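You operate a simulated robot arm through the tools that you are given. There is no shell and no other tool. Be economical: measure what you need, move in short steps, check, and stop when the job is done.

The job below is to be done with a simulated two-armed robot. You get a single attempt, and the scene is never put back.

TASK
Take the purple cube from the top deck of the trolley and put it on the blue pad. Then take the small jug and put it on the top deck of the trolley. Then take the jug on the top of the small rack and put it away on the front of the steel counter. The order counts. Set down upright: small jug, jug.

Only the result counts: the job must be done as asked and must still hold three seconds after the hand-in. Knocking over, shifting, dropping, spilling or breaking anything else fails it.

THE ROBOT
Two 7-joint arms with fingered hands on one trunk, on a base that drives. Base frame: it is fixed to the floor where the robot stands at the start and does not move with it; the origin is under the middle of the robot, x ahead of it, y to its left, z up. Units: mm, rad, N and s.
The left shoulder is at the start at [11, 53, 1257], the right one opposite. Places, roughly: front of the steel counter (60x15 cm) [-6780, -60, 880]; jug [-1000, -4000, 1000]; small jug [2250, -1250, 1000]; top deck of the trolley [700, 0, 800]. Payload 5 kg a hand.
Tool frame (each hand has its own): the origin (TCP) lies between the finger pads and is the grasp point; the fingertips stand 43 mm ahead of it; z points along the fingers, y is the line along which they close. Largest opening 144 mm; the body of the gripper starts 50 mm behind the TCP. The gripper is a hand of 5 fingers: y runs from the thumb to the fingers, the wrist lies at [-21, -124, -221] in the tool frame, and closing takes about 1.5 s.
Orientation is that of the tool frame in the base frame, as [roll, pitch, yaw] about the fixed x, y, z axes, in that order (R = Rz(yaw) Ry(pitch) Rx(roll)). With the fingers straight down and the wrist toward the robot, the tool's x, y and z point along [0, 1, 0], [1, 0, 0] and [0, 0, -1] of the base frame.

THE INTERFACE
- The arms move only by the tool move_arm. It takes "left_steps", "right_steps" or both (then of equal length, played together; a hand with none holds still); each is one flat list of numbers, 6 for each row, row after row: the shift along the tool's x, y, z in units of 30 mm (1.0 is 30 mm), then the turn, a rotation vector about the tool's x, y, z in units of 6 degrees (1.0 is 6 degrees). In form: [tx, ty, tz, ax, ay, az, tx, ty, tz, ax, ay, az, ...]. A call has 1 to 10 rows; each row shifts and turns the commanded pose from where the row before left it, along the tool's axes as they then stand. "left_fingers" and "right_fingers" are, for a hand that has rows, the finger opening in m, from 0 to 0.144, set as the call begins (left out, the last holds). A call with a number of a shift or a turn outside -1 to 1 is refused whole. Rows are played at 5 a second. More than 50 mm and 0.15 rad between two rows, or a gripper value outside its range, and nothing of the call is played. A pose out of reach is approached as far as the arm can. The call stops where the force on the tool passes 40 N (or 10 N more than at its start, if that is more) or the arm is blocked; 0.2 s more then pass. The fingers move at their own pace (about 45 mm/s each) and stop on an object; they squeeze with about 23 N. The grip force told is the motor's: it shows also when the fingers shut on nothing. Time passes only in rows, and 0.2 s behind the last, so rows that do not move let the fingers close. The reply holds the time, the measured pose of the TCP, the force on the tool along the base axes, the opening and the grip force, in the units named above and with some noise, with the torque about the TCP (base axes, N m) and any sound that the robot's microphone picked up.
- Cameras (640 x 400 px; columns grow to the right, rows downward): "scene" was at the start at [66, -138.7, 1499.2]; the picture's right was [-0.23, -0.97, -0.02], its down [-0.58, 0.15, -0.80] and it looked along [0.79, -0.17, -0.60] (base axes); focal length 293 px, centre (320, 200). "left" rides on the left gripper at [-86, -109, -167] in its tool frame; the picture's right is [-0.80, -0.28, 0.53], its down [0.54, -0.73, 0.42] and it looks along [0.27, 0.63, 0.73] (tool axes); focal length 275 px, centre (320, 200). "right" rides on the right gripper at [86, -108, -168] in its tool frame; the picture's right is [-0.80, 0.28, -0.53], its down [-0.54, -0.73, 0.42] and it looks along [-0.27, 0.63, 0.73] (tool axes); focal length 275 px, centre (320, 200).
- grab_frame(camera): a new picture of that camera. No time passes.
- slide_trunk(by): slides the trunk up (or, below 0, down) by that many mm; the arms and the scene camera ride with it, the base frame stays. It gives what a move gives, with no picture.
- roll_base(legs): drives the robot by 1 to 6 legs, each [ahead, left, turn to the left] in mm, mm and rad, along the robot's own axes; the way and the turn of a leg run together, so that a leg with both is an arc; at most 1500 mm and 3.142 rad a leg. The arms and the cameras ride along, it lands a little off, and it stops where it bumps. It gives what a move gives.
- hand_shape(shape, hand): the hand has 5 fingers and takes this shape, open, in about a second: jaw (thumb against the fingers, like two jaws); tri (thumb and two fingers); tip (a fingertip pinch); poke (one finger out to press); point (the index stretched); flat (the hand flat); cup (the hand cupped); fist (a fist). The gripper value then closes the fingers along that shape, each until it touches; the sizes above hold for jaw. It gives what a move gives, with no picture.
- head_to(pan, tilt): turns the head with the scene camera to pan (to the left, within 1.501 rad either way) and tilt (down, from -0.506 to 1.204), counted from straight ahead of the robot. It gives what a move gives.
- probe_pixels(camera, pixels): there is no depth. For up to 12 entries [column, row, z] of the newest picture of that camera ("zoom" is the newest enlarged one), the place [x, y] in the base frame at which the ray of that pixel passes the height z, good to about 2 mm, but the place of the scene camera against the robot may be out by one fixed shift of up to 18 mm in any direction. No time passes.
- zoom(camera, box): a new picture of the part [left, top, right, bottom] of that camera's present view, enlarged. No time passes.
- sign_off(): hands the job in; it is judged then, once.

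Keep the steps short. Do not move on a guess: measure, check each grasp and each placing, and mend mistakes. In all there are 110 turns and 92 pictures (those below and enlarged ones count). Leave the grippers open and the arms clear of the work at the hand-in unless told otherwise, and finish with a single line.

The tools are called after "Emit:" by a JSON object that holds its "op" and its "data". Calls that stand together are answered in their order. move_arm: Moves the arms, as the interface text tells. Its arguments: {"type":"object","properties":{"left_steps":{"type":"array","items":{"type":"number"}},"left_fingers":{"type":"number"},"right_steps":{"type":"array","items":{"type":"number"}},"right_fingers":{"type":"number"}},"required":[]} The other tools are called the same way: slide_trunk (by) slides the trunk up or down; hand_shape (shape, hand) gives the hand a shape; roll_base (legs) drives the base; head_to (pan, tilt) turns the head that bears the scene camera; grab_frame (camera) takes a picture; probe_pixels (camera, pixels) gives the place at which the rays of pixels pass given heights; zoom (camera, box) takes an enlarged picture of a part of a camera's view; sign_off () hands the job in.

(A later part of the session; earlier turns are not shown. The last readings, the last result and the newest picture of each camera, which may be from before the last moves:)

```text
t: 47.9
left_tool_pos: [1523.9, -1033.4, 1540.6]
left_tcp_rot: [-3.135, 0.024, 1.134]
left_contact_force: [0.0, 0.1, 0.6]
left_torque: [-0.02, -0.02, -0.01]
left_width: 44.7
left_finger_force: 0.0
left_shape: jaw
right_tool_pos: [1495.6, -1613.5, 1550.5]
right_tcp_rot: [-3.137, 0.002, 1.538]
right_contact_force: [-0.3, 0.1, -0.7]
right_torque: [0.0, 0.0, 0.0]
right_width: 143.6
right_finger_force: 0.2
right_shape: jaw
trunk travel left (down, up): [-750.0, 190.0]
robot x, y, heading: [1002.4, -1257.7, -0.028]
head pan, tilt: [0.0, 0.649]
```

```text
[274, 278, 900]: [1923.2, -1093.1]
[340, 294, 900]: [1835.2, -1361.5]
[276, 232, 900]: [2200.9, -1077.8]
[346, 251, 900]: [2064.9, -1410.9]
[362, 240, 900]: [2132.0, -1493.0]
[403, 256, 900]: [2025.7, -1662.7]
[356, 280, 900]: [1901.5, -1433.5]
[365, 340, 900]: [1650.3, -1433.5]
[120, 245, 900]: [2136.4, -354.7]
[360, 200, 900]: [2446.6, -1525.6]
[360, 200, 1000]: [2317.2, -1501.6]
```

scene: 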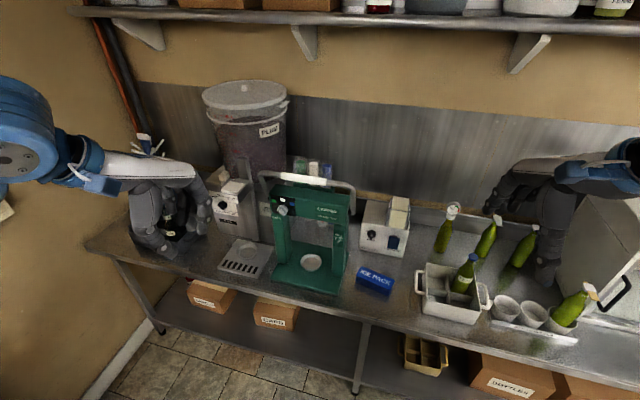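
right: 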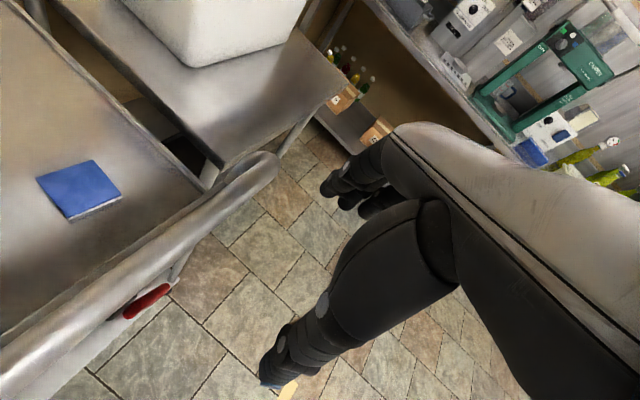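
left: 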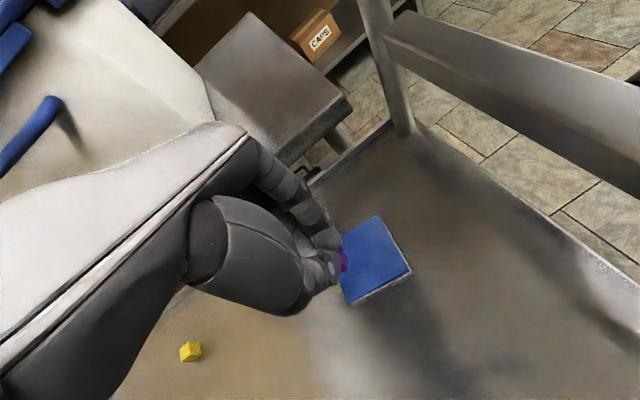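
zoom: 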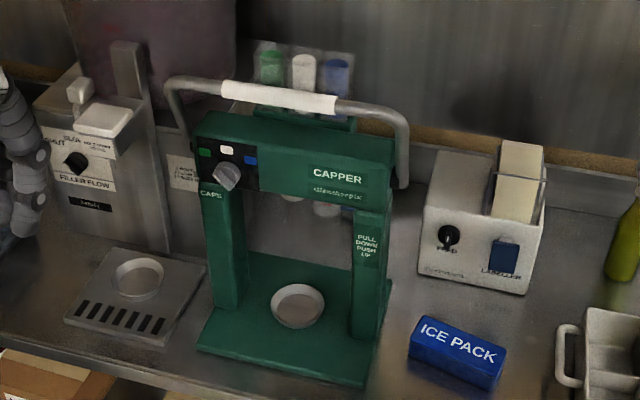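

The capper hides the jug from here as well. I'll drive right 450 mm to look behind it from the side; the hands are high at z 1540 and clear.

Emit:
{"op": "roll_base", "data": {"legs": [[0, -450, 0.033]]}}

Emit:
{"op": "head_to", "data": {"pan": 0.35, "tilt": 0.65}}

Emit:
{"op": "grab_frame", "data": {"camera": "scene"}}

Emit:
{"op": "grab_frame", "data": {"camera": "left"}}

```text
t: 50.6
left_tool_pos: [1510.8, -1453.6, 1540.2]
left_tcp_rot: [-3.137, 0.026, 1.179]
left_contact_force: [0.4, 1.0, -0.6]
left_torque: [-0.06, 0.0, 0.01]
left_width: 44.7
left_finger_force: 0.0
left_shape: jaw
right_tool_pos: [1506.4, -2034.3, 1551.0]
right_tcp_rot: [-3.14, 0.003, 1.585]
right_contact_force: [1.0, 0.8, -0.3]
right_torque: [-0.02, -0.01, -0.03]
right_width: 144.0
right_finger_force: 0.0
right_shape: jaw
trunk travel left (down, up): [-750.0, 190.0]
robot x, y, heading: [1000.9, -1708.1, 0.016]
head pan, tilt: [0.0, 0.649]
```

```text
t: 51.5
left_tool_pos: [1508.6, -1456.3, 1540.3]
left_tcp_rot: [-3.137, 0.023, 1.179]
left_contact_force: [-0.3, 0.0, 0.5]
left_torque: [-0.01, -0.06, -0.01]
left_width: 44.6
left_finger_force: 0.1
left_shape: jaw
right_tool_pos: [1505.9, -2037.0, 1549.7]
right_tcp_rot: [-3.137, 0.002, 1.584]
right_contact_force: [-0.2, -0.3, 0.1]
right_torque: [-0.01, -0.01, -0.01]
right_width: 144.0
right_finger_force: 0.1
right_shape: jaw
trunk travel left (down, up): [-750.0, 190.0]
robot x, y, heading: [997.4, -1705.9, 0.012]
head pan, tilt: [0.351, 0.649]
```

```text
60 pictures are left
```

scene: 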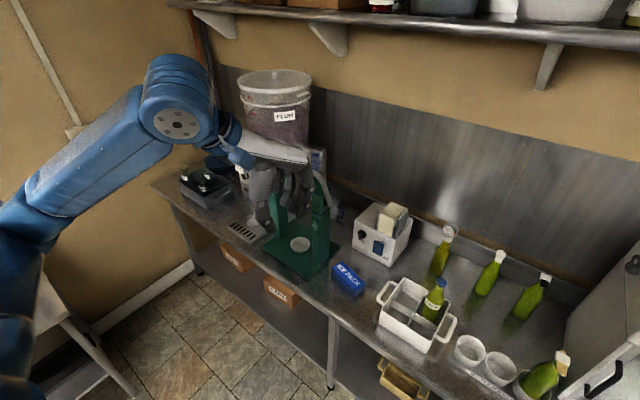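

```text
59 pictures are left
```

left: 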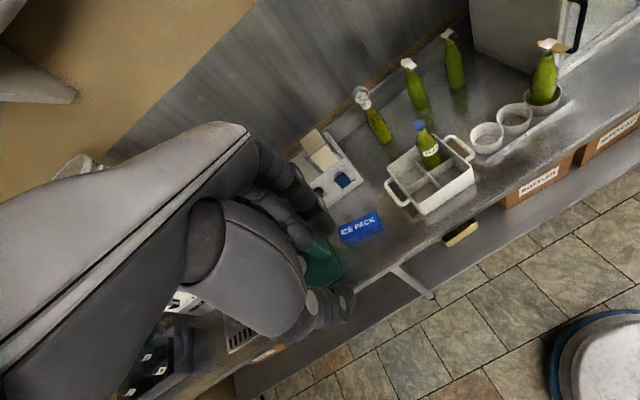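

Emit:
{"op": "zoom", "data": {"camera": "scene", "box": [270, 140, 430, 260]}}

```text
3.33 times, centred on (350, 200) of scene
```

zoom: 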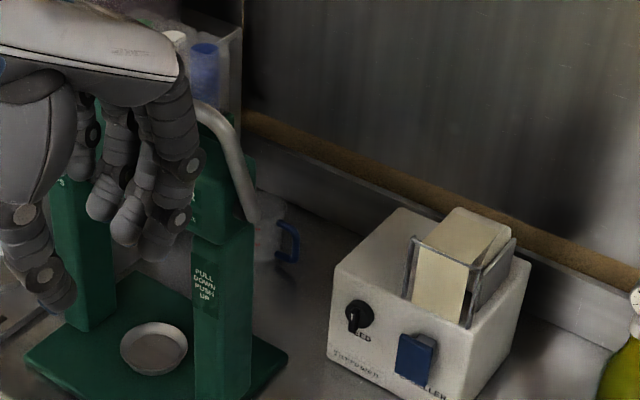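

The jug with its blue handle is visible just behind the capper's right column. I'll measure it, and also probe the round robot base seen at left-camera (600,350) to learn the footprint, plus the counter edge.

Emit:
{"op": "probe_pixels", "data": {"camera": "zoom", "pixels": [[265, 195, 960], [290, 240, 930], [270, 270, 870], [250, 265, 870], [330, 355, 870], [485, 400, 870], [285, 365, 870], [530, 260, 1000], [250, 220, 1200]]}}

Emit:
{"op": "probe_pixels", "data": {"camera": "left", "pixels": [[552, 345, 250], [575, 322, 250], [640, 310, 250], [548, 395, 250], [433, 297, 870], [396, 263, 870], [500, 225, 870], [552, 345, 0], [640, 310, 0]]}}

```text
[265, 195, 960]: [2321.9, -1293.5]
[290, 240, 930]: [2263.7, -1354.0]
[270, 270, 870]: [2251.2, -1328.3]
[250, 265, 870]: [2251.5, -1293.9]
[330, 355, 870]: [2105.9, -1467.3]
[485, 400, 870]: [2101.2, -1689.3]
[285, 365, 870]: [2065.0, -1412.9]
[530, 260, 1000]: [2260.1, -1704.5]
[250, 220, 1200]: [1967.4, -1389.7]
```

```text
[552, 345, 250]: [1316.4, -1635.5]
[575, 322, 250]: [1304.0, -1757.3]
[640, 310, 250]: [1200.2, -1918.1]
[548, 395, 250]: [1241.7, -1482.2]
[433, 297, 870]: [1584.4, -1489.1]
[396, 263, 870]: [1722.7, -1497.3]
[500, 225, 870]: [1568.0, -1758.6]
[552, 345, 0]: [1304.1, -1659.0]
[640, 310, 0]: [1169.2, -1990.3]
```

The base reaches about 310 mm ahead of its axis and the counter edge is at x≈1700. The jug is at about (2255,-1295). I'll stand at about (1320,-1560) turned left 0.7 rad, so the right shoulder is nearest and the right arm can come down behind the capper.

Emit:
{"op": "roll_base", "data": {"legs": [[310, 140, 0], [0, 0, 0.69]]}}

Emit:
{"op": "head_to", "data": {"pan": -0.3, "tilt": 0.8}}

Emit:
{"op": "grab_frame", "data": {"camera": "right"}}

Emit:
{"op": "grab_frame", "data": {"camera": "scene"}}

```text
t: 55.5
left_tool_pos: [1548.0, -1051.3, 1540.8]
left_tcp_rot: [-3.139, 0.023, 1.86]
left_contact_force: [0.4, 0.0, -0.5]
left_torque: [0.01, 0.02, -0.01]
left_width: 44.8
left_finger_force: 0.1
left_shape: jaw
right_tool_pos: [1910.3, -1503.7, 1551.3]
right_tcp_rot: [-3.137, 0.001, 2.265]
right_contact_force: [0.1, -0.4, 0.4]
right_torque: [0.02, 0.04, -0.01]
right_width: 143.9
right_finger_force: 0.0
right_shape: jaw
trunk travel left (down, up): [-750.0, 190.0]
robot x, y, heading: [1307.2, -1559.9, 0.691]
head pan, tilt: [0.351, 0.649]
```

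```text
t: 56.5
left_tool_pos: [1546.4, -1049.5, 1541.1]
left_tcp_rot: [-3.137, 0.027, 1.859]
left_contact_force: [-1.3, 0.4, 0.1]
left_torque: [-0.01, 0.01, 0.0]
left_width: 44.8
left_finger_force: 0.0
left_shape: jaw
right_tool_pos: [1909.5, -1502.9, 1549.5]
right_tcp_rot: [-3.14, 0.003, 2.264]
right_contact_force: [-0.5, 0.5, -0.9]
right_torque: [0.01, -0.02, 0.04]
right_width: 143.8
right_finger_force: 0.0
right_shape: jaw
trunk travel left (down, up): [-750.0, 190.0]
robot x, y, heading: [1311.5, -1561.7, 0.693]
head pan, tilt: [-0.3, 0.799]
```

```text
57 pictures are left
```

right: 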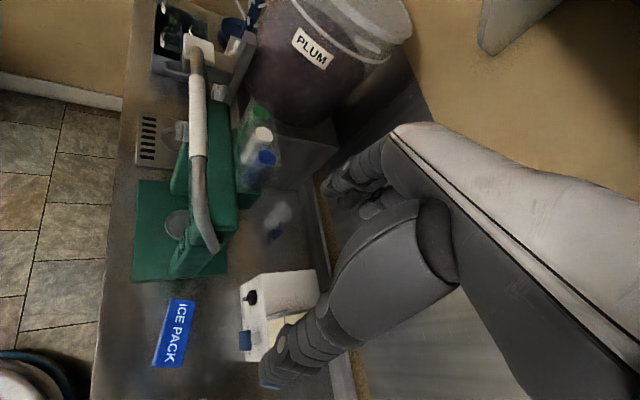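

```text
56 pictures are left
```

scene: 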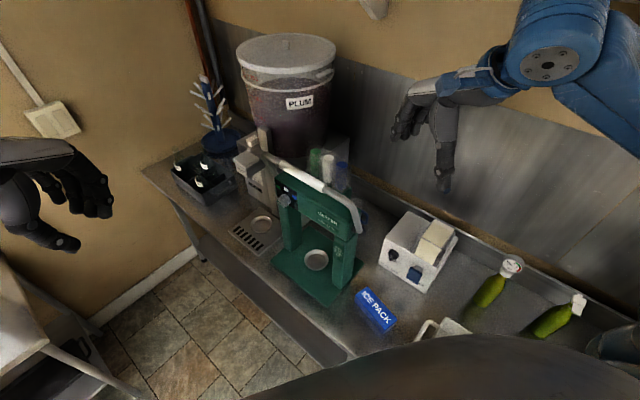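

The right camera now looks down on the jug at (278,217). I'll enlarge that.

Emit:
{"op": "zoom", "data": {"camera": "right", "box": [180, 110, 340, 270]}}

Emit:
{"op": "probe_pixels", "data": {"camera": "right", "pixels": [[280, 213, 960], [275, 235, 930], [218, 250, 1340], [195, 70, 1340], [235, 200, 1250], [262, 190, 1150], [320, 270, 1030], [238, 290, 1030], [320, 180, 870], [330, 260, 870], [225, 275, 870]]}}

```text
2.50 times, centred on (260, 190) of right
```

zoom: 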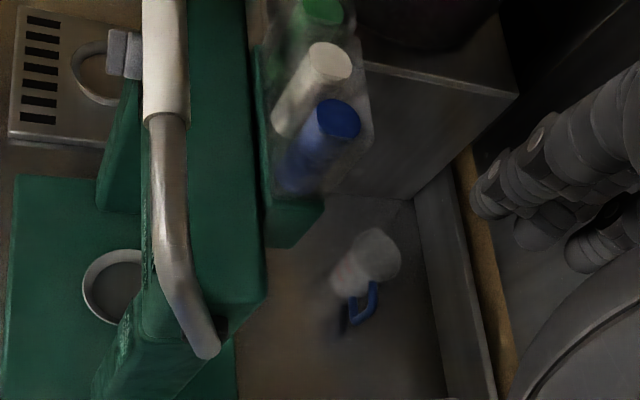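

```text
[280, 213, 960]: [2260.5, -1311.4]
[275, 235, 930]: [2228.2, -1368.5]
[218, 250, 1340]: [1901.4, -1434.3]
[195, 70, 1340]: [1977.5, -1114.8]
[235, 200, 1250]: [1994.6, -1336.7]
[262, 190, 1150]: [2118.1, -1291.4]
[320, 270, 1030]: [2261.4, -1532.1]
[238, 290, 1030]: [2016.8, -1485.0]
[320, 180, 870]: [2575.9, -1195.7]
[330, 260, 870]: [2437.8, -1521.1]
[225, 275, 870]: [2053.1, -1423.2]
```

I see the jug standing free between capper and wall, its handle pointing toward -y. I'll grip along the handle line, with fingers on the far wall and thumb on the handle, so the wrist comes from the right. First I'll move above it at z 1550.

Emit:
{"op": "move_arm", "data": {"right_steps": [-0.213, 0.962, 0, 0, 0, 0, -0.213, 0.962, 0, 0, 0, 0, -0.213, 0.962, 0, 0, 0, 0, -0.213, 0.962, 0, 0, 0, 0, -0.213, 0.962, 0, 0, 0, 0, -0.213, 0.962, 0, 0, 0, 0, -0.213, 0.962, 0, 0, 0, 0, -0.213, 0.962, 0, 0, 0, 0, -0.213, 0.962, 0, 0, 0, 0]}}

Emit:
{"op": "move_arm", "data": {"right_steps": [-0.213, 0.962, 0, 0, 0, 0, -0.213, 0.962, 0, 0, 0, 0, -0.213, 0.962, 0, 0, 0, 0, -0.213, 0.962, 0, 0, 0, 0, 0, 0, 0, 0, 0, -0.95, 0, 0, 0, 0, 0, -0.95, 0, 0, 0, 0, 0, -0.95, 0, 0, 0, 0, 0, -0.95, 0, 0, 0, 0, 0, -0.95, 0, 0, 0, 0, 0, 0]}}

Emit:
{"op": "grab_frame", "data": {"camera": "right"}}

```text
t: 58.5
left_tool_pos: [1544.4, -1049.9, 1541.2]
left_tcp_rot: [-3.139, 0.023, 1.856]
left_contact_force: [-0.3, -0.1, -0.1]
left_torque: [0.0, -0.01, 0.05]
left_width: 44.7
left_finger_force: 0.1
left_shape: jaw
right_tool_pos: [2145.3, -1381.8, 1549.7]
right_tcp_rot: [-3.137, 0.004, 2.264]
right_contact_force: [-1.6, 0.7, -2.8]
right_torque: [-0.05, -0.16, -0.02]
right_width: 144.0
right_finger_force: 0.0
right_shape: jaw
trunk travel left (down, up): [-750.0, 190.0]
robot x, y, heading: [1305.3, -1567.0, 0.698]
head pan, tilt: [-0.3, 0.799]
```

```text
t: 59.5
left_tool_pos: [1490.1, -1033.7, 1547.2]
left_tcp_rot: [3.136, 0.029, 1.896]
left_contact_force: [5.5, 0.2, 1.1]
left_torque: [-0.02, 0.47, -0.05]
left_width: 44.8
left_finger_force: 0.0
left_shape: jaw
right_tool_pos: [2169.5, -1278.7, 1571.5]
right_tcp_rot: [3.117, 0.019, 2.344]
right_contact_force: [-0.1, 1.6, 0.8]
right_torque: [-0.07, -0.02, 0.04]
right_width: 143.4
right_finger_force: 0.1
right_shape: jaw
trunk travel left (down, up): [-750.0, 190.0]
robot x, y, heading: [1288.0, -1561.6, 0.727]
head pan, tilt: [-0.3, 0.799]
stopped in row 4 (right hand): the force on the tool passed its limit at 262 N (the readings are from after the stop); the commanded pose is now the measured one
```

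```text
54 pictures are left
```

right: 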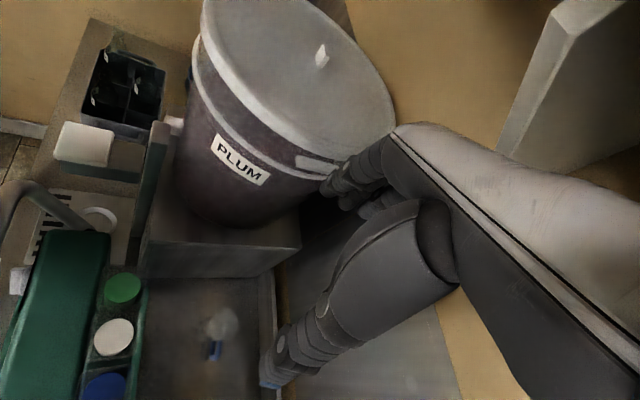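

The hand hit something (262 N), so I'll look at what before moving on.

Emit:
{"op": "grab_frame", "data": {"camera": "scene"}}

Emit:
{"op": "zoom", "data": {"camera": "right", "box": [200, 40, 520, 240]}}

```text
53 pictures are left
```

scene: 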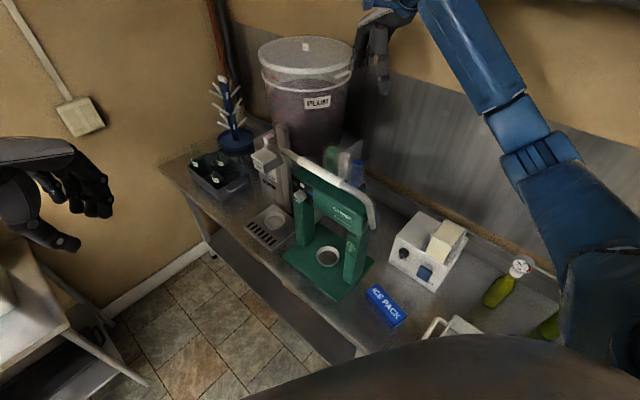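

```text
2.00 times, centred on (360, 140) of right
```

zoom: 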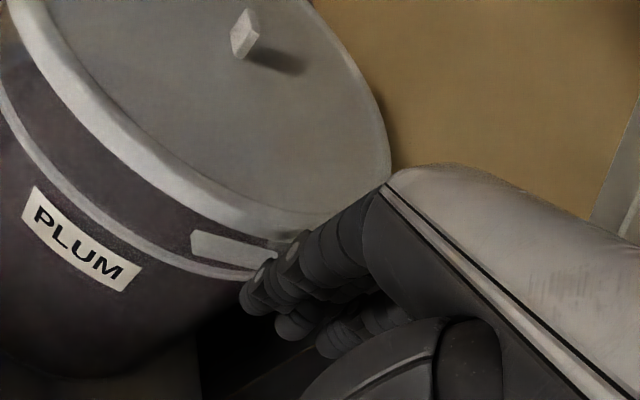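

The upper wrist hit the shelf edge above (z≈1700) and nothing seems displaced. I'll retreat right and outward to about (2100,-1560), then lower the trunk so the wrist passes under the shelf.

Emit:
{"op": "move_arm", "data": {"right_steps": [0, -0.9, -0.0, 0, 0, 0, -0.55, -0.9, 0, 0, 0, 0, -0.6, -0.91, 0, 0, 0, 0, -0.6, -0.91, 0, 0, 0, 0, -0.65, -0.91, 0, 0, 0, 0, -0.65, -0.91, 0, 0, 0, 0, -0.65, -0.91, 0, 0, 0, 0, -0.7, -0.91, 0, 0, 0, 0, -0.7, -0.91, 0, 0, 0, 0]}}

Emit:
{"op": "slide_trunk", "data": {"by": -300}}

Emit:
{"op": "grab_frame", "data": {"camera": "scene"}}

Emit:
{"op": "grab_frame", "data": {"camera": "right"}}

```text
t: 61.6
left_tool_pos: [1447.0, -942.2, 1543.0]
left_tcp_rot: [3.138, 0.033, 2.05]
left_contact_force: [-1.5, -0.5, 1.6]
left_torque: [0.07, -0.09, 0.03]
left_width: 44.9
left_finger_force: 0.1
left_shape: jaw
right_tool_pos: [2124.4, -1368.5, 1552.8]
right_tcp_rot: [-3.129, 0.03, 2.506]
right_contact_force: [-0.1, -0.4, -0.4]
right_torque: [-0.02, 0.02, 0.0]
right_width: 143.9
right_finger_force: 0.2
right_shape: jaw
trunk travel left (down, up): [-750.0, 190.0]
robot x, y, heading: [1330.5, -1498.7, 0.886]
head pan, tilt: [-0.3, 0.799]
stopped in row 9 (right hand): the arm was blocked; the commanded pose is now the measured one
```

```text
t: 64.7
left_tool_pos: [1472.5, -951.3, 1241.6]
left_tcp_rot: [-3.136, 0.022, 2.046]
left_contact_force: [-0.2, 0.1, 0.6]
left_torque: [-0.02, -0.01, -0.03]
left_width: 45.0
left_finger_force: 0.0
left_shape: jaw
right_tool_pos: [2153.3, -1384.3, 1240.7]
right_tcp_rot: [-3.127, 0.009, 2.488]
right_contact_force: [-1.3, 0.4, 0.3]
right_torque: [0.02, -0.01, 0.0]
right_width: 144.1
right_finger_force: 0.1
right_shape: jaw
trunk travel left (down, up): [-450.0, 490.0]
robot x, y, heading: [1327.8, -1497.8, 0.883]
head pan, tilt: [-0.3, 0.799]
```

```text
51 pictures are left
```

scene: 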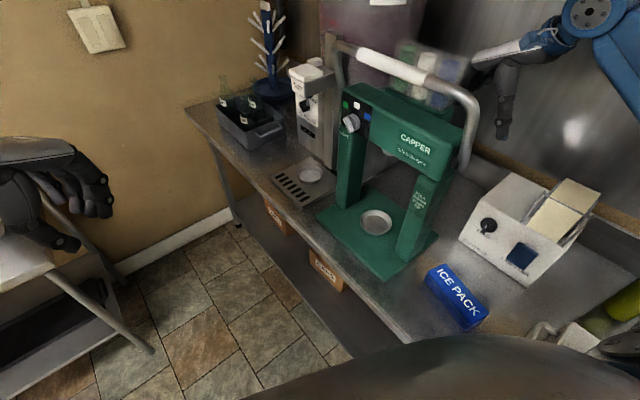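

```text
50 pictures are left
```

right: 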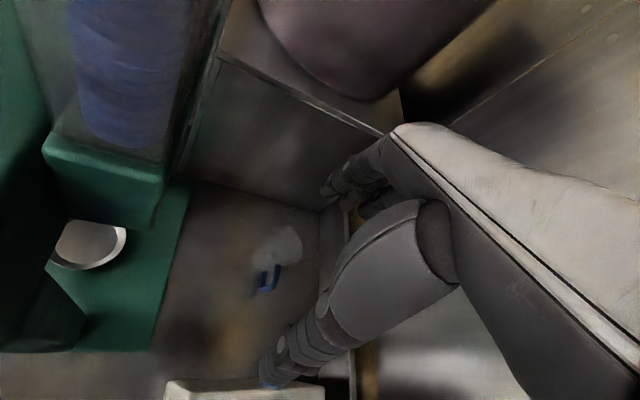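

The hand is free now at (2153,-1384,1241), with forces near zero. The base turned slightly but everything stands. I'll enlarge the jug and measure it.

Emit:
{"op": "zoom", "data": {"camera": "right", "box": [200, 190, 360, 330]}}

Emit:
{"op": "probe_pixels", "data": {"camera": "right", "pixels": [[284, 243, 960], [284, 243, 1000], [268, 280, 930], [257, 265, 870], [166, 390, 1030], [325, 210, 870], [160, 215, 1000], [170, 300, 870], [325, 355, 870]]}}

```text
2.86 times, centred on (280, 260) of right
```

zoom: 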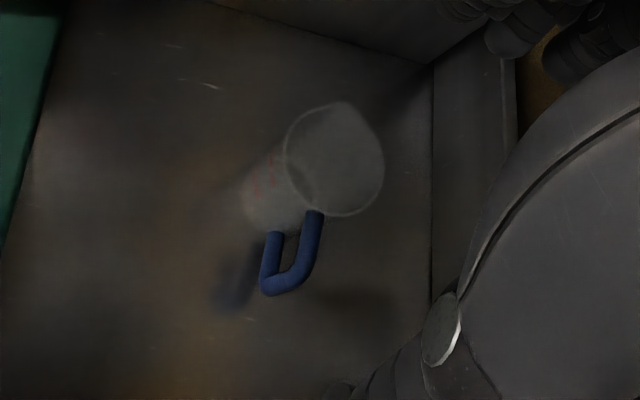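

```text
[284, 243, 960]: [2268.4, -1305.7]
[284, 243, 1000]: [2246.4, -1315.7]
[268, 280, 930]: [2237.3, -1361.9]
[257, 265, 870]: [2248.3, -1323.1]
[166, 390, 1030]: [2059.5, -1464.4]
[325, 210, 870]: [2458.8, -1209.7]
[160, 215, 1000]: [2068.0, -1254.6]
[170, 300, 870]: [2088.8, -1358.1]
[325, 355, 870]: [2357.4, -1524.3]
```

Emit:
{"op": "probe_pixels", "data": {"camera": "zoom", "pixels": [[336, 160, 940], [336, 160, 970], [336, 160, 1000], [272, 198, 850], [272, 198, 880], [287, 155, 970], [385, 165, 970], [340, 103, 970], [335, 216, 970], [272, 295, 920], [300, 290, 950], [245, 215, 870]]}}

```text
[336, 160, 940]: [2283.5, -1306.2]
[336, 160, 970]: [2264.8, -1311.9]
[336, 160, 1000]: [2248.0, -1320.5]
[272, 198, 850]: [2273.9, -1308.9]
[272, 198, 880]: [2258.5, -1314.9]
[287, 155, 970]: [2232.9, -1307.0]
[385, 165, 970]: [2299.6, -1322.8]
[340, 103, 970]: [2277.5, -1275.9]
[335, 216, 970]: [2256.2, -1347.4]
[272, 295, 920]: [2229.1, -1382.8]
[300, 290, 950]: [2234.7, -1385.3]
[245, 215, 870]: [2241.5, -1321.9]
```

The counter is at z≈870. The jug is about 100 tall and 70 across, centred on (2264,-1312), with the handle's outer bar at about (2232,-1385). The grip centre is therefore (2255,-1332) at yaw 2.73. I'll move there at the current height and look.

Emit:
{"op": "move_arm", "data": {"right_steps": [-0.412, 0.861, 0, 0, 0, 0, -0.412, 0.861, 0, 0, 0, 0, -0.412, 0.861, 0, 0, 0, 0, -0.412, 0.861, 0, 0, 0, 0, 0, 0, 0, 0, 0, -0.77, 0, 0, 0, 0, 0, -0.77, 0, 0, 0, 0, 0, -0.77, 0, 0, 0, 0, 0, 0], "right_fingers": 0.144}}

Emit:
{"op": "grab_frame", "data": {"camera": "right"}}

```text
t: 66.5
left_tool_pos: [1473.6, -952.0, 1242.1]
left_tcp_rot: [-3.137, 0.022, 2.046]
left_contact_force: [-0.5, 0.5, 0.1]
left_torque: [0.01, -0.02, 0.01]
left_width: 44.7
left_finger_force: 0.1
left_shape: jaw
right_tool_pos: [2254.5, -1331.5, 1238.8]
right_tcp_rot: [-3.127, 0.004, 2.733]
right_contact_force: [0.3, 0.0, 1.1]
right_torque: [0.03, -0.04, -0.02]
right_width: 143.9
right_finger_force: 0.1
right_shape: jaw
trunk travel left (down, up): [-450.0, 490.0]
robot x, y, heading: [1329.6, -1503.9, 0.879]
head pan, tilt: [-0.3, 0.799]
```

```text
48 pictures are left
```

right: 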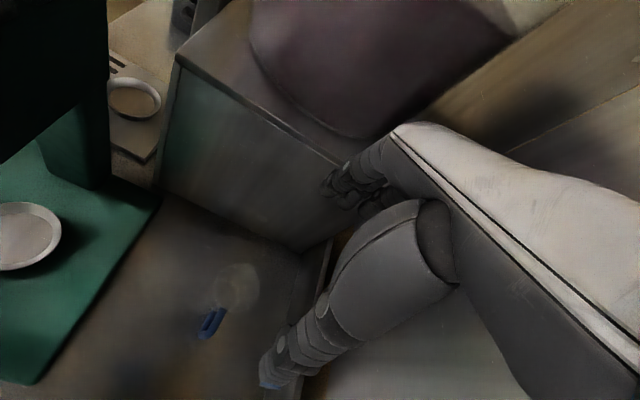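

Emit:
{"op": "zoom", "data": {"camera": "right", "box": [160, 230, 300, 350]}}

```text
3.33 times, centred on (230, 290) of right
```

zoom: 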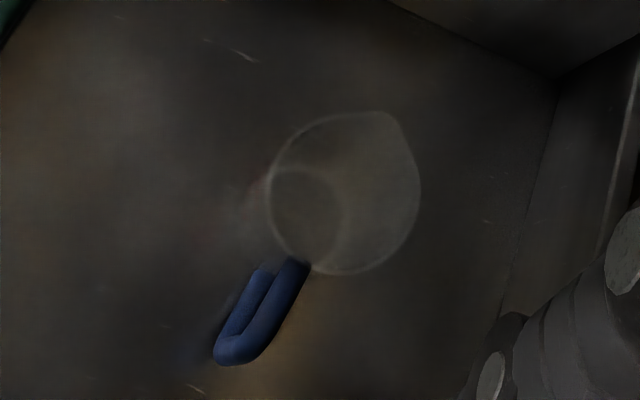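

Emit:
{"op": "probe_pixels", "data": {"camera": "zoom", "pixels": [[340, 196, 970], [268, 195, 970], [419, 190, 970], [388, 112, 970], [318, 272, 970], [218, 362, 915], [240, 364, 960], [307, 215, 875], [282, 170, 970], [380, 265, 970]]}}

```text
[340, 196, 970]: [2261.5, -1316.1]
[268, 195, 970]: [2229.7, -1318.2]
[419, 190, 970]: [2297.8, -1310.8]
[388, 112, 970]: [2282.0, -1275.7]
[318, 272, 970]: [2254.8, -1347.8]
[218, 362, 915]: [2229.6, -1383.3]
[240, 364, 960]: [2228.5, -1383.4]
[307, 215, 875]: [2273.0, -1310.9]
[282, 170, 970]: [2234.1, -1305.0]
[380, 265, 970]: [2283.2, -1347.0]
```

The grip span from spout tip to handle is 119 mm, centred on (2255,-1330), which is right under the hand. I'll rotate 3° and descend to z ≈ 1045 to check finger clearance.

Emit:
{"op": "move_arm", "data": {"right_steps": [0.03, 0.03, 0.8, 0, 0, 0.5, 0, 0, 0.95, 0, 0, 0, 0, 0, 0.95, 0, 0, 0, 0, 0, 0.95, 0, 0, 0, 0, 0, 0.95, 0, 0, 0, 0, 0, 0.95, 0, 0, 0, 0, 0, 0.9, 0, 0, 0, 0, 0, 0, 0, 0, 0]}}

Emit:
{"op": "grab_frame", "data": {"camera": "right"}}

Emit:
{"op": "grab_frame", "data": {"camera": "scene"}}

```text
t: 68.2
left_tool_pos: [1472.1, -950.9, 1241.0]
left_tcp_rot: [-3.137, 0.023, 2.046]
left_contact_force: [-0.4, -0.2, 0.1]
left_torque: [0.01, 0.03, 0.0]
left_width: 44.9
left_finger_force: 0.0
left_shape: jaw
right_tool_pos: [2254.3, -1331.6, 1042.0]
right_tcp_rot: [-3.124, 0.007, 2.678]
right_contact_force: [0.9, 0.6, 0.4]
right_torque: [0.0, -0.01, 0.01]
right_width: 143.9
right_finger_force: 0.2
right_shape: jaw
trunk travel left (down, up): [-450.0, 490.0]
robot x, y, heading: [1330.2, -1500.2, 0.877]
head pan, tilt: [-0.3, 0.799]
```

```text
46 pictures are left
```

right: 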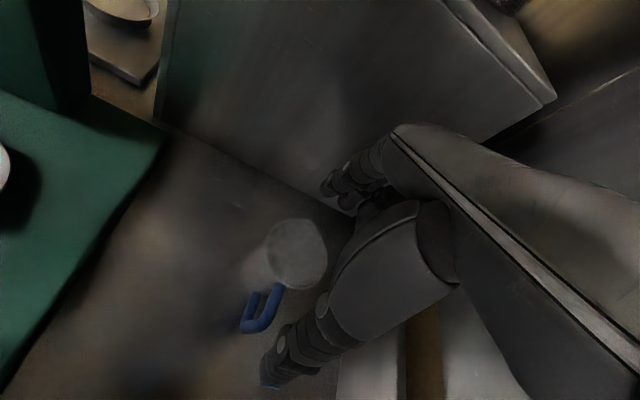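

```text
45 pictures are left
```

scene: 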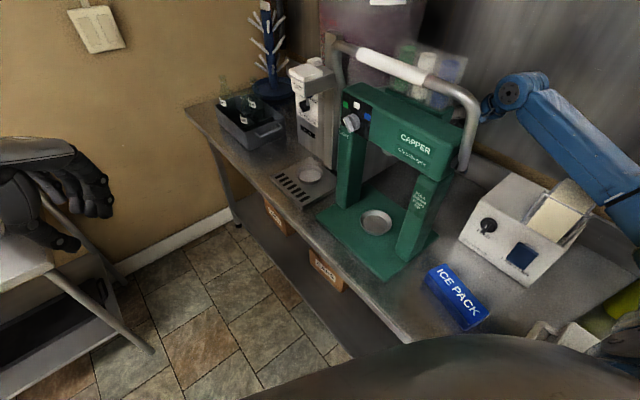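

The jug lies between the thumb tip (268,385) and the finger tips (335,190), with the arm clear of the capper and labeller. Down 55 mm more and check.

Emit:
{"op": "move_arm", "data": {"right_steps": [0, 0, 0.65, 0, 0, 0, 0, 0, 0.65, 0, 0, 0, 0, 0, 0.5, 0, 0, 0, 0, 0, 0, 0, 0, 0]}}

Emit:
{"op": "grab_frame", "data": {"camera": "right"}}

```text
t: 69.2
left_tool_pos: [1458.5, -945.6, 1241.4]
left_tcp_rot: [3.139, 0.034, 2.045]
left_contact_force: [-0.8, -0.9, 0.2]
left_torque: [0.01, 0.0, -0.01]
left_width: 44.9
left_finger_force: 0.0
left_shape: jaw
right_tool_pos: [2250.7, -1331.6, 1013.0]
right_tcp_rot: [-3.134, 0.03, 2.675]
right_contact_force: [-0.1, 0.6, -0.2]
right_torque: [-0.01, -0.03, 0.0]
right_width: 144.1
right_finger_force: 0.0
right_shape: jaw
trunk travel left (down, up): [-450.0, 490.0]
robot x, y, heading: [1332.0, -1500.8, 0.88]
head pan, tilt: [-0.3, 0.799]
```

```text
44 pictures are left
```

right: 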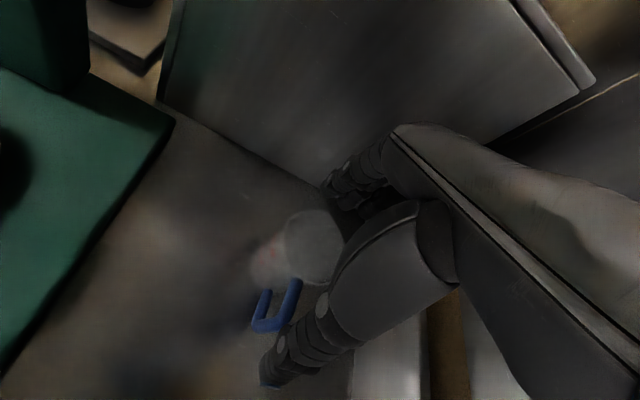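

It stopped at z 1013 instead of ~988 and the body leans slightly, so some arm link seems to be touching something. I'll look at the forearm near the labeller.

Emit:
{"op": "grab_frame", "data": {"camera": "scene"}}

Emit:
{"op": "zoom", "data": {"camera": "scene", "box": [440, 50, 640, 300]}}

```text
43 pictures are left
```

scene: 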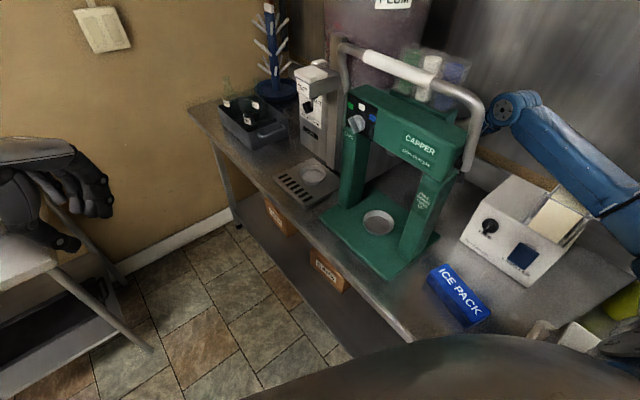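

```text
1.60 times, centred on (540, 175) of scene
```

zoom: 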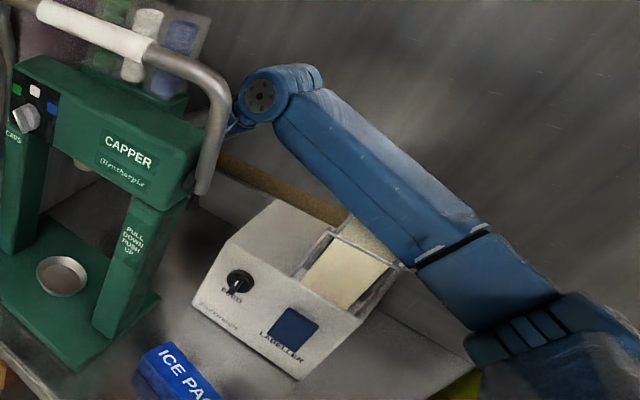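

The forearm rests against the labeller's label roll, because the elbow is low. I'll lift the hand a little, raise the trunk 130 mm so the elbow is higher, and then descend again.

Emit:
{"op": "move_arm", "data": {"right_steps": [0, 0, -0.8, 0, 0, 0, 0, 0, -0.8, 0, 0, 0, 0, 0, 0, 0, 0, 0]}}

Emit:
{"op": "slide_trunk", "data": {"by": 130}}

Emit:
{"op": "move_arm", "data": {"right_steps": [0, 0, 0.9, 0, 0, 0, 0, 0, 0.9, 0, 0, 0, 0, 0, 0.9, 0, 0, 0, 0, 0, 0.9, 0, 0, 0, 0, 0, 0, 0, 0, 0]}}

Emit:
{"op": "zoom", "data": {"camera": "scene", "box": [380, 50, 640, 300]}}

```text
t: 70.0
left_tool_pos: [1470.3, -949.5, 1239.4]
left_tcp_rot: [-3.138, 0.024, 2.044]
left_contact_force: [-1.0, 0.3, -0.1]
left_torque: [-0.03, -0.05, 0.01]
left_width: 44.7
left_finger_force: 0.1
left_shape: jaw
right_tool_pos: [2251.6, -1334.4, 1037.7]
right_tcp_rot: [-3.123, 0.005, 2.677]
right_contact_force: [-0.4, -0.4, 1.7]
right_torque: [-0.06, -0.07, -0.02]
right_width: 144.0
right_finger_force: 0.0
right_shape: jaw
trunk travel left (down, up): [-450.0, 490.0]
robot x, y, heading: [1330.2, -1504.7, 0.879]
head pan, tilt: [-0.3, 0.799]
```

```text
t: 71.6
left_tool_pos: [1474.3, -951.3, 1370.9]
left_tcp_rot: [-3.135, 0.023, 2.046]
left_contact_force: [0.2, -0.1, -0.7]
left_torque: [0.01, 0.05, 0.04]
left_width: 44.8
left_finger_force: 0.0
left_shape: jaw
right_tool_pos: [2255.1, -1335.5, 1168.2]
right_tcp_rot: [-3.127, 0.004, 2.678]
right_contact_force: [0.2, 0.0, 0.0]
right_torque: [0.01, 0.02, 0.0]
right_width: 143.9
right_finger_force: 0.1
right_shape: jaw
trunk travel left (down, up): [-580.0, 360.0]
robot x, y, heading: [1333.4, -1500.4, 0.883]
head pan, tilt: [-0.3, 0.799]
```

```text
t: 72.8
left_tool_pos: [1474.0, -951.1, 1370.9]
left_tcp_rot: [-3.135, 0.023, 2.045]
left_contact_force: [-0.3, -0.4, 0.9]
left_torque: [-0.03, 0.03, -0.01]
left_width: 45.0
left_finger_force: 0.1
left_shape: jaw
right_tool_pos: [2253.4, -1338.5, 1058.4]
right_tcp_rot: [-3.124, 0.007, 2.679]
right_contact_force: [-1.1, 0.1, -0.7]
right_torque: [-0.01, -0.04, -0.01]
right_width: 144.1
right_finger_force: 0.1
right_shape: jaw
trunk travel left (down, up): [-580.0, 360.0]
robot x, y, heading: [1325.9, -1505.4, 0.879]
head pan, tilt: [-0.3, 0.799]
```

```text
1.60 times, centred on (510, 175) of scene
```

zoom: 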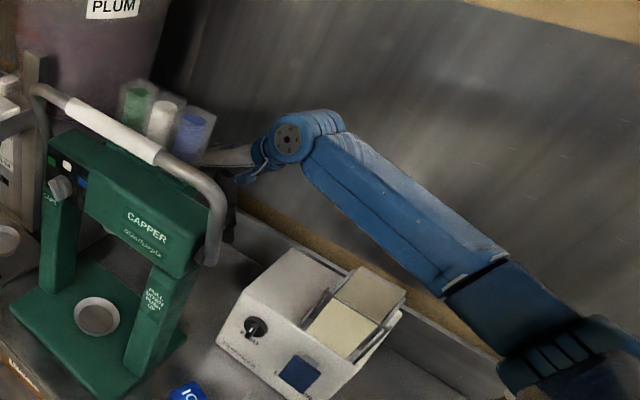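

The forearm is now clear above the roll. I'll correct the 7 mm drift and descend 60 mm.

Emit:
{"op": "move_arm", "data": {"right_steps": [0.04, 0.22, 0, 0, 0, 0, 0, 0, 0.7, 0, 0, 0, 0, 0, 0.7, 0, 0, 0, 0, 0, 0.6, 0, 0, 0, 0, 0, 0, 0, 0, 0]}}

Emit:
{"op": "grab_frame", "data": {"camera": "right"}}

```text
t: 74.0
left_tool_pos: [1473.8, -950.1, 1371.4]
left_tcp_rot: [-3.137, 0.023, 2.044]
left_contact_force: [0.7, -0.5, 0.8]
left_torque: [-0.01, -0.02, -0.02]
left_width: 44.7
left_finger_force: 0.0
left_shape: jaw
right_tool_pos: [2254.1, -1332.5, 1000.6]
right_tcp_rot: [-3.124, 0.008, 2.679]
right_contact_force: [-0.2, 0.6, 0.4]
right_torque: [-0.02, -0.01, -0.02]
right_width: 143.8
right_finger_force: 0.0
right_shape: jaw
trunk travel left (down, up): [-580.0, 360.0]
robot x, y, heading: [1329.1, -1498.5, 0.877]
head pan, tilt: [-0.3, 0.799]
```

```text
40 pictures are left
```

right: 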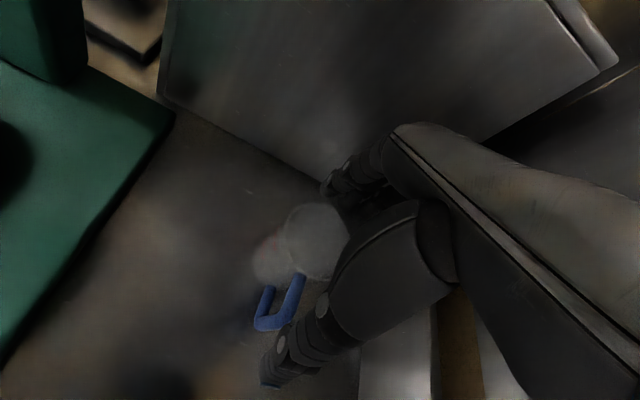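

The handle's outer bar at (265,327) matches what I'd expect just inside the thumb, and the spout is inside the fingers. Down to ~z 940 in small steps, watching the force.

Emit:
{"op": "move_arm", "data": {"right_steps": [0, 0, 0.4, 0, 0, 0, 0, 0, 0.4, 0, 0, 0, 0, 0, 0.4, 0, 0, 0, 0, 0, 0.4, 0, 0, 0, 0, 0, 0.4, 0, 0, 0, 0, 0, 0, 0, 0, 0]}}

Emit:
{"op": "grab_frame", "data": {"camera": "right"}}

```text
t: 75.4
left_tool_pos: [1469.2, -950.7, 1373.6]
left_tcp_rot: [-3.14, 0.027, 2.045]
left_contact_force: [-0.4, 0.6, 0.2]
left_torque: [-0.03, -0.01, 0.0]
left_width: 44.8
left_finger_force: 0.1
left_shape: jaw
right_tool_pos: [2260.2, -1334.4, 954.6]
right_tcp_rot: [-3.135, 0.019, 2.676]
right_contact_force: [-0.3, 0.2, 0.1]
right_torque: [0.01, 0.01, 0.01]
right_width: 144.0
right_finger_force: 0.0
right_shape: jaw
trunk travel left (down, up): [-580.0, 360.0]
robot x, y, heading: [1329.9, -1500.8, 0.879]
head pan, tilt: [-0.3, 0.799]
```

```text
39 pictures are left
```

right: 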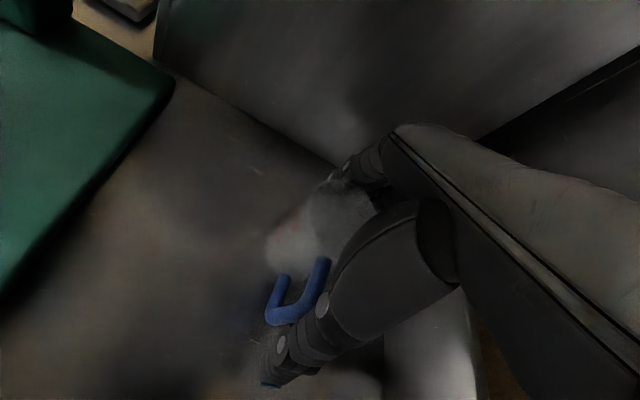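

It's at z 954 with the jug well between thumb and fingers: the pads span the handle and the upper body. There is light arm contact again, so I'll go no lower and close here.

Emit:
{"op": "move_arm", "data": {"right_steps": [0, 0, -0.15, 0, 0, 0, 0, 0, 0, 0, 0, 0, 0, 0, 0, 0, 0, 0, 0, 0, 0, 0, 0, 0, 0, 0, 0, 0, 0, 0, 0, 0, 0, 0, 0, 0, 0, 0, 0, 0, 0, 0, 0, 0, 0, 0, 0, 0], "right_fingers": 0.0}}

Emit:
{"op": "grab_frame", "data": {"camera": "right"}}

```text
t: 77.2
left_tool_pos: [1467.3, -951.0, 1373.5]
left_tcp_rot: [-3.138, 0.026, 2.046]
left_contact_force: [0.1, -0.2, 0.4]
left_torque: [0.0, -0.01, -0.01]
left_width: 44.6
left_finger_force: 0.1
left_shape: jaw
right_tool_pos: [2258.0, -1332.7, 955.1]
right_tcp_rot: [-3.131, 0.018, 2.675]
right_contact_force: [0.1, 0.4, 0.8]
right_torque: [-0.01, -0.01, 0.02]
right_width: 56.6
right_finger_force: 23.2
right_shape: jaw
trunk travel left (down, up): [-580.0, 360.0]
robot x, y, heading: [1331.8, -1500.2, 0.882]
head pan, tilt: [-0.3, 0.799]
```

```text
38 pictures are left
```

right: 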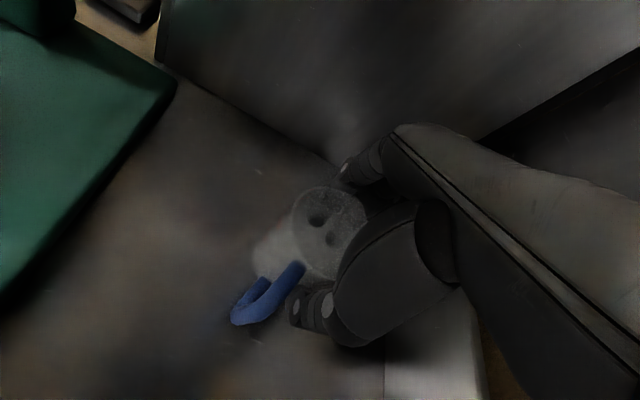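

The thumb slid past the handle, so this is now a body grip (width 56.6, 23 N). I'll lift 40 mm and check that the jug comes along level.

Emit:
{"op": "move_arm", "data": {"right_steps": [0, 0, -0.3, 0, 0, 0, 0, 0, -0.5, 0, 0, 0, 0, 0, -0.6, 0, 0, 0, 0, 0, 0, 0, 0, 0]}}

Emit:
{"op": "grab_frame", "data": {"camera": "right"}}

```text
t: 78.2
left_tool_pos: [1472.5, -951.8, 1371.4]
left_tcp_rot: [-3.136, 0.022, 2.047]
left_contact_force: [-0.6, -0.2, 0.6]
left_torque: [0.0, -0.03, -0.02]
left_width: 45.1
left_finger_force: 0.1
left_shape: jaw
right_tool_pos: [2254.7, -1331.5, 986.0]
right_tcp_rot: [-3.123, 0.007, 2.68]
right_contact_force: [-0.8, 0.4, -0.2]
right_torque: [0.01, -0.01, 0.02]
right_width: 56.5
right_finger_force: 23.2
right_shape: jaw
trunk travel left (down, up): [-580.0, 360.0]
robot x, y, heading: [1328.0, -1501.1, 0.878]
head pan, tilt: [-0.3, 0.799]
```

```text
37 pictures are left
```

right: 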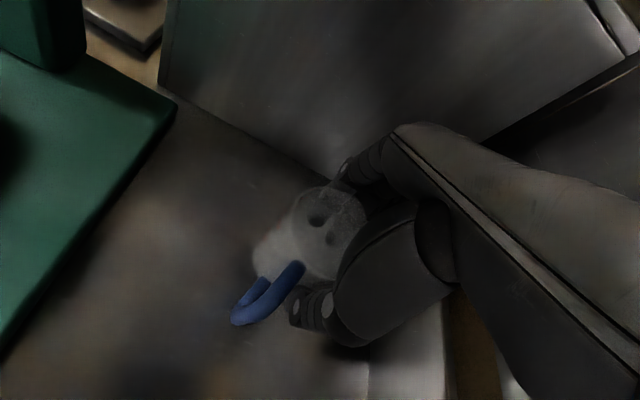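

The jug follows the hand and hangs upright. I'll raise the trunk 270 mm, to TCP ≈1256 with the jug bottom at ≈1179. That is above the labeller and below the shelf.

Emit:
{"op": "slide_trunk", "data": {"by": 270}}

Emit:
{"op": "grab_frame", "data": {"camera": "scene"}}

```text
t: 81.0
left_tool_pos: [1474.0, -949.9, 1641.1]
left_tcp_rot: [-3.136, 0.022, 2.045]
left_contact_force: [-0.7, -0.5, -0.4]
left_torque: [0.03, -0.01, -0.01]
left_width: 44.5
left_finger_force: 0.0
left_shape: jaw
right_tool_pos: [2256.2, -1331.6, 1256.2]
right_tcp_rot: [-3.124, 0.005, 2.68]
right_contact_force: [-0.1, -0.5, -0.2]
right_torque: [0.0, -0.01, 0.0]
right_width: 56.5
right_finger_force: 22.5
right_shape: jaw
trunk travel left (down, up): [-850.0, 90.0]
robot x, y, heading: [1330.2, -1499.3, 0.881]
head pan, tilt: [-0.3, 0.799]
```

```text
36 pictures are left
```

scene: 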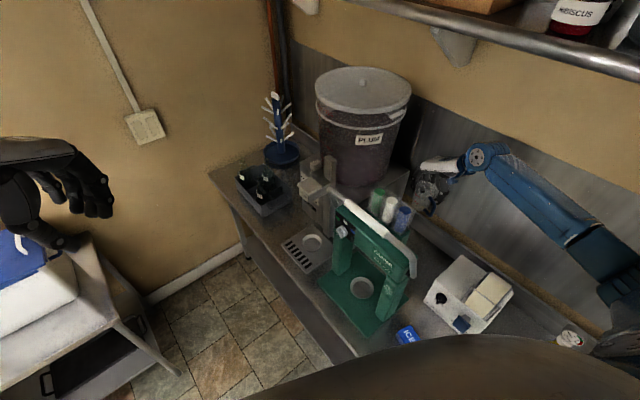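

The jug hangs upright and clear. I'll drive right 230 and then straight back 650 from the counter (base axes), converted to the robot's own axes.

Emit:
{"op": "roll_base", "data": {"legs": [[-177, -147, 0], [-414, 501, 0]]}}

Emit:
{"op": "head_to", "data": {"pan": -0.3, "tilt": 0.6}}

Emit:
{"op": "grab_frame", "data": {"camera": "scene"}}

```text
t: 86.0
left_tool_pos: [803.1, -1166.9, 1641.8]
left_tcp_rot: [-3.135, 0.023, 2.061]
left_contact_force: [0.6, -0.2, 0.3]
left_torque: [0.02, 0.02, 0.04]
left_width: 44.8
left_finger_force: 0.2
left_shape: jaw
right_tool_pos: [1591.5, -1537.2, 1256.2]
right_tcp_rot: [-3.123, 0.005, 2.694]
right_contact_force: [0.3, -0.4, -1.1]
right_torque: [0.03, 0.0, 0.01]
right_width: 56.4
right_finger_force: 23.1
right_shape: jaw
trunk travel left (down, up): [-850.0, 90.0]
robot x, y, heading: [664.0, -1718.4, 0.895]
head pan, tilt: [-0.3, 0.799]
```

```text
t: 86.7
left_tool_pos: [800.5, -1167.1, 1640.2]
left_tcp_rot: [-3.135, 0.022, 2.061]
left_contact_force: [1.2, 0.1, -0.1]
left_torque: [0.02, 0.02, -0.01]
left_width: 45.1
left_finger_force: 0.0
left_shape: jaw
right_tool_pos: [1589.8, -1536.0, 1256.3]
right_tcp_rot: [-3.124, 0.006, 2.693]
right_contact_force: [0.0, -0.2, -0.6]
right_torque: [-0.01, 0.01, 0.03]
right_width: 56.6
right_finger_force: 23.0
right_shape: jaw
trunk travel left (down, up): [-850.0, 90.0]
robot x, y, heading: [664.5, -1719.2, 0.894]
head pan, tilt: [-0.3, 0.6]
```

```text
35 pictures are left
```

scene: 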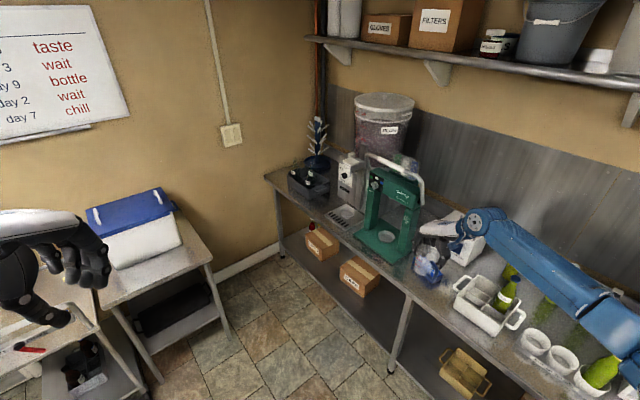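

The jug is held well. I'll now drive to about (50,-150), heading 0.5, in front of the trolley: first back, then toward +y, then turn right 0.39.

Emit:
{"op": "roll_base", "data": {"legs": [[-384, 479, 0], [608, 489, 0], [608, 489, 0], [0, 0, -0.394]]}}

Emit:
{"op": "head_to", "data": {"pan": -0.2, "tilt": 0.8}}

Emit:
{"op": "grab_frame", "data": {"camera": "scene"}}

Emit:
{"op": "grab_frame", "data": {"camera": "right"}}

```text
t: 97.5
left_tool_pos: [213.9, 371.4, 1641.2]
left_tcp_rot: [-3.137, 0.023, 2.023]
left_contact_force: [-1.3, -17.2, 4.6]
left_torque: [0.97, -0.06, -0.24]
left_width: 44.8
left_finger_force: 0.0
left_shape: jaw
right_tool_pos: [993.9, -12.1, 1256.6]
right_tcp_rot: [-3.127, 0.004, 2.671]
right_contact_force: [-0.4, 0.7, 0.1]
right_torque: [-0.06, -0.05, 0.0]
right_width: 56.5
right_finger_force: 22.9
right_shape: jaw
trunk travel left (down, up): [-850.0, 90.0]
robot x, y, heading: [68.3, -173.3, 0.873]
head pan, tilt: [-0.3, 0.6]
stopped in leg 3: the force on the tool passed its limit at 46 N (the readings are from after the stop); the commanded pose is now the measured one
```

```text
t: 98.2
left_tool_pos: [213.7, 369.9, 1641.5]
left_tcp_rot: [-3.137, 0.022, 2.025]
left_contact_force: [-1.7, -14.1, -3.1]
left_torque: [0.34, -0.05, 0.04]
left_width: 44.9
left_finger_force: 0.1
left_shape: jaw
right_tool_pos: [994.4, -14.2, 1257.1]
right_tcp_rot: [-3.128, 0.006, 2.669]
right_contact_force: [0.0, 0.2, -1.2]
right_torque: [0.04, 0.01, -0.01]
right_width: 56.4
right_finger_force: 23.4
right_shape: jaw
trunk travel left (down, up): [-850.0, 90.0]
robot x, y, heading: [69.2, -170.7, 0.873]
head pan, tilt: [-0.201, 0.799]
```

```text
34 pictures are left
```

scene: 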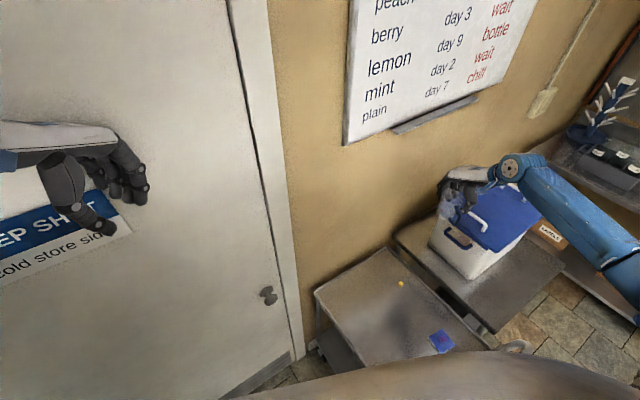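

```text
33 pictures are left
```

right: 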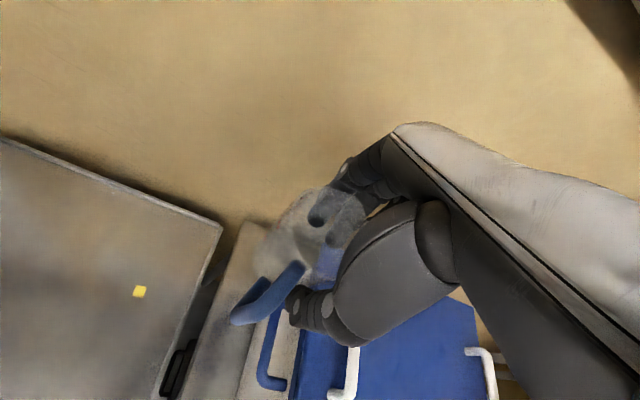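

The left hand touched the door on the left. I'll raise the trunk 80 for clearance over the bin, back off from the door and turn right.

Emit:
{"op": "slide_trunk", "data": {"by": 80}}

Emit:
{"op": "roll_base", "data": {"legs": [[-54, -45, 0], [0, 0, -0.42]]}}

Emit:
{"op": "head_to", "data": {"pan": -0.1, "tilt": 0.9}}

Emit:
{"op": "grab_frame", "data": {"camera": "scene"}}

```text
t: 99.4
left_tool_pos: [213.3, 371.1, 1722.4]
left_tcp_rot: [-3.139, 0.023, 2.026]
left_contact_force: [-3.8, -12.1, 0.4]
left_torque: [0.5, -0.17, 0.27]
left_width: 44.6
left_finger_force: 0.1
left_shape: jaw
right_tool_pos: [994.3, -12.9, 1337.7]
right_tcp_rot: [-3.129, 0.006, 2.669]
right_contact_force: [-0.2, -0.5, -0.5]
right_torque: [0.0, -0.01, 0.03]
right_width: 56.3
right_finger_force: 23.2
right_shape: jaw
trunk travel left (down, up): [-930.0, 10.0]
robot x, y, heading: [67.8, -166.6, 0.873]
head pan, tilt: [-0.201, 0.799]
```

```text
t: 101.8
left_tool_pos: [411.9, 200.4, 1720.7]
left_tcp_rot: [-3.134, 0.021, 1.635]
left_contact_force: [0.2, -0.7, 0.0]
left_torque: [-0.04, 0.01, 0.01]
left_width: 44.7
left_finger_force: 0.0
left_shape: jaw
right_tool_pos: [983.3, -455.0, 1336.4]
right_tcp_rot: [-3.129, 0.001, 2.276]
right_contact_force: [-0.3, 0.4, -0.4]
right_torque: [-0.04, 0.0, -0.01]
right_width: 56.6
right_finger_force: 22.6
right_shape: jaw
trunk travel left (down, up): [-930.0, 10.0]
robot x, y, heading: [64.7, -245.2, 0.47]
head pan, tilt: [-0.201, 0.799]
stopped in leg 2: the robot was blocked; the commanded pose is now the measured one
```

```text
t: 102.4
left_tool_pos: [411.2, 200.5, 1721.1]
left_tcp_rot: [-3.133, 0.021, 1.633]
left_contact_force: [0.9, 0.0, 0.2]
left_torque: [0.03, -0.03, 0.02]
left_width: 44.8
left_finger_force: 0.0
left_shape: jaw
right_tool_pos: [981.7, -455.0, 1336.6]
right_tcp_rot: [-3.129, 0.004, 2.274]
right_contact_force: [0.1, 0.3, -0.7]
right_torque: [0.01, -0.01, -0.01]
right_width: 56.5
right_finger_force: 22.9
right_shape: jaw
trunk travel left (down, up): [-930.0, 10.0]
robot x, y, heading: [66.5, -242.0, 0.477]
head pan, tilt: [-0.099, 0.901]
```

```text
32 pictures are left
```

scene: 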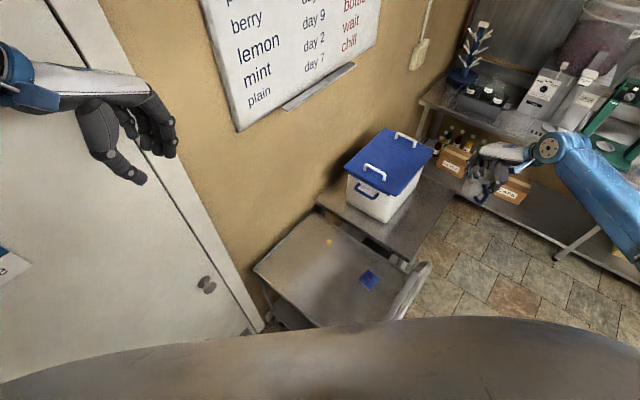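

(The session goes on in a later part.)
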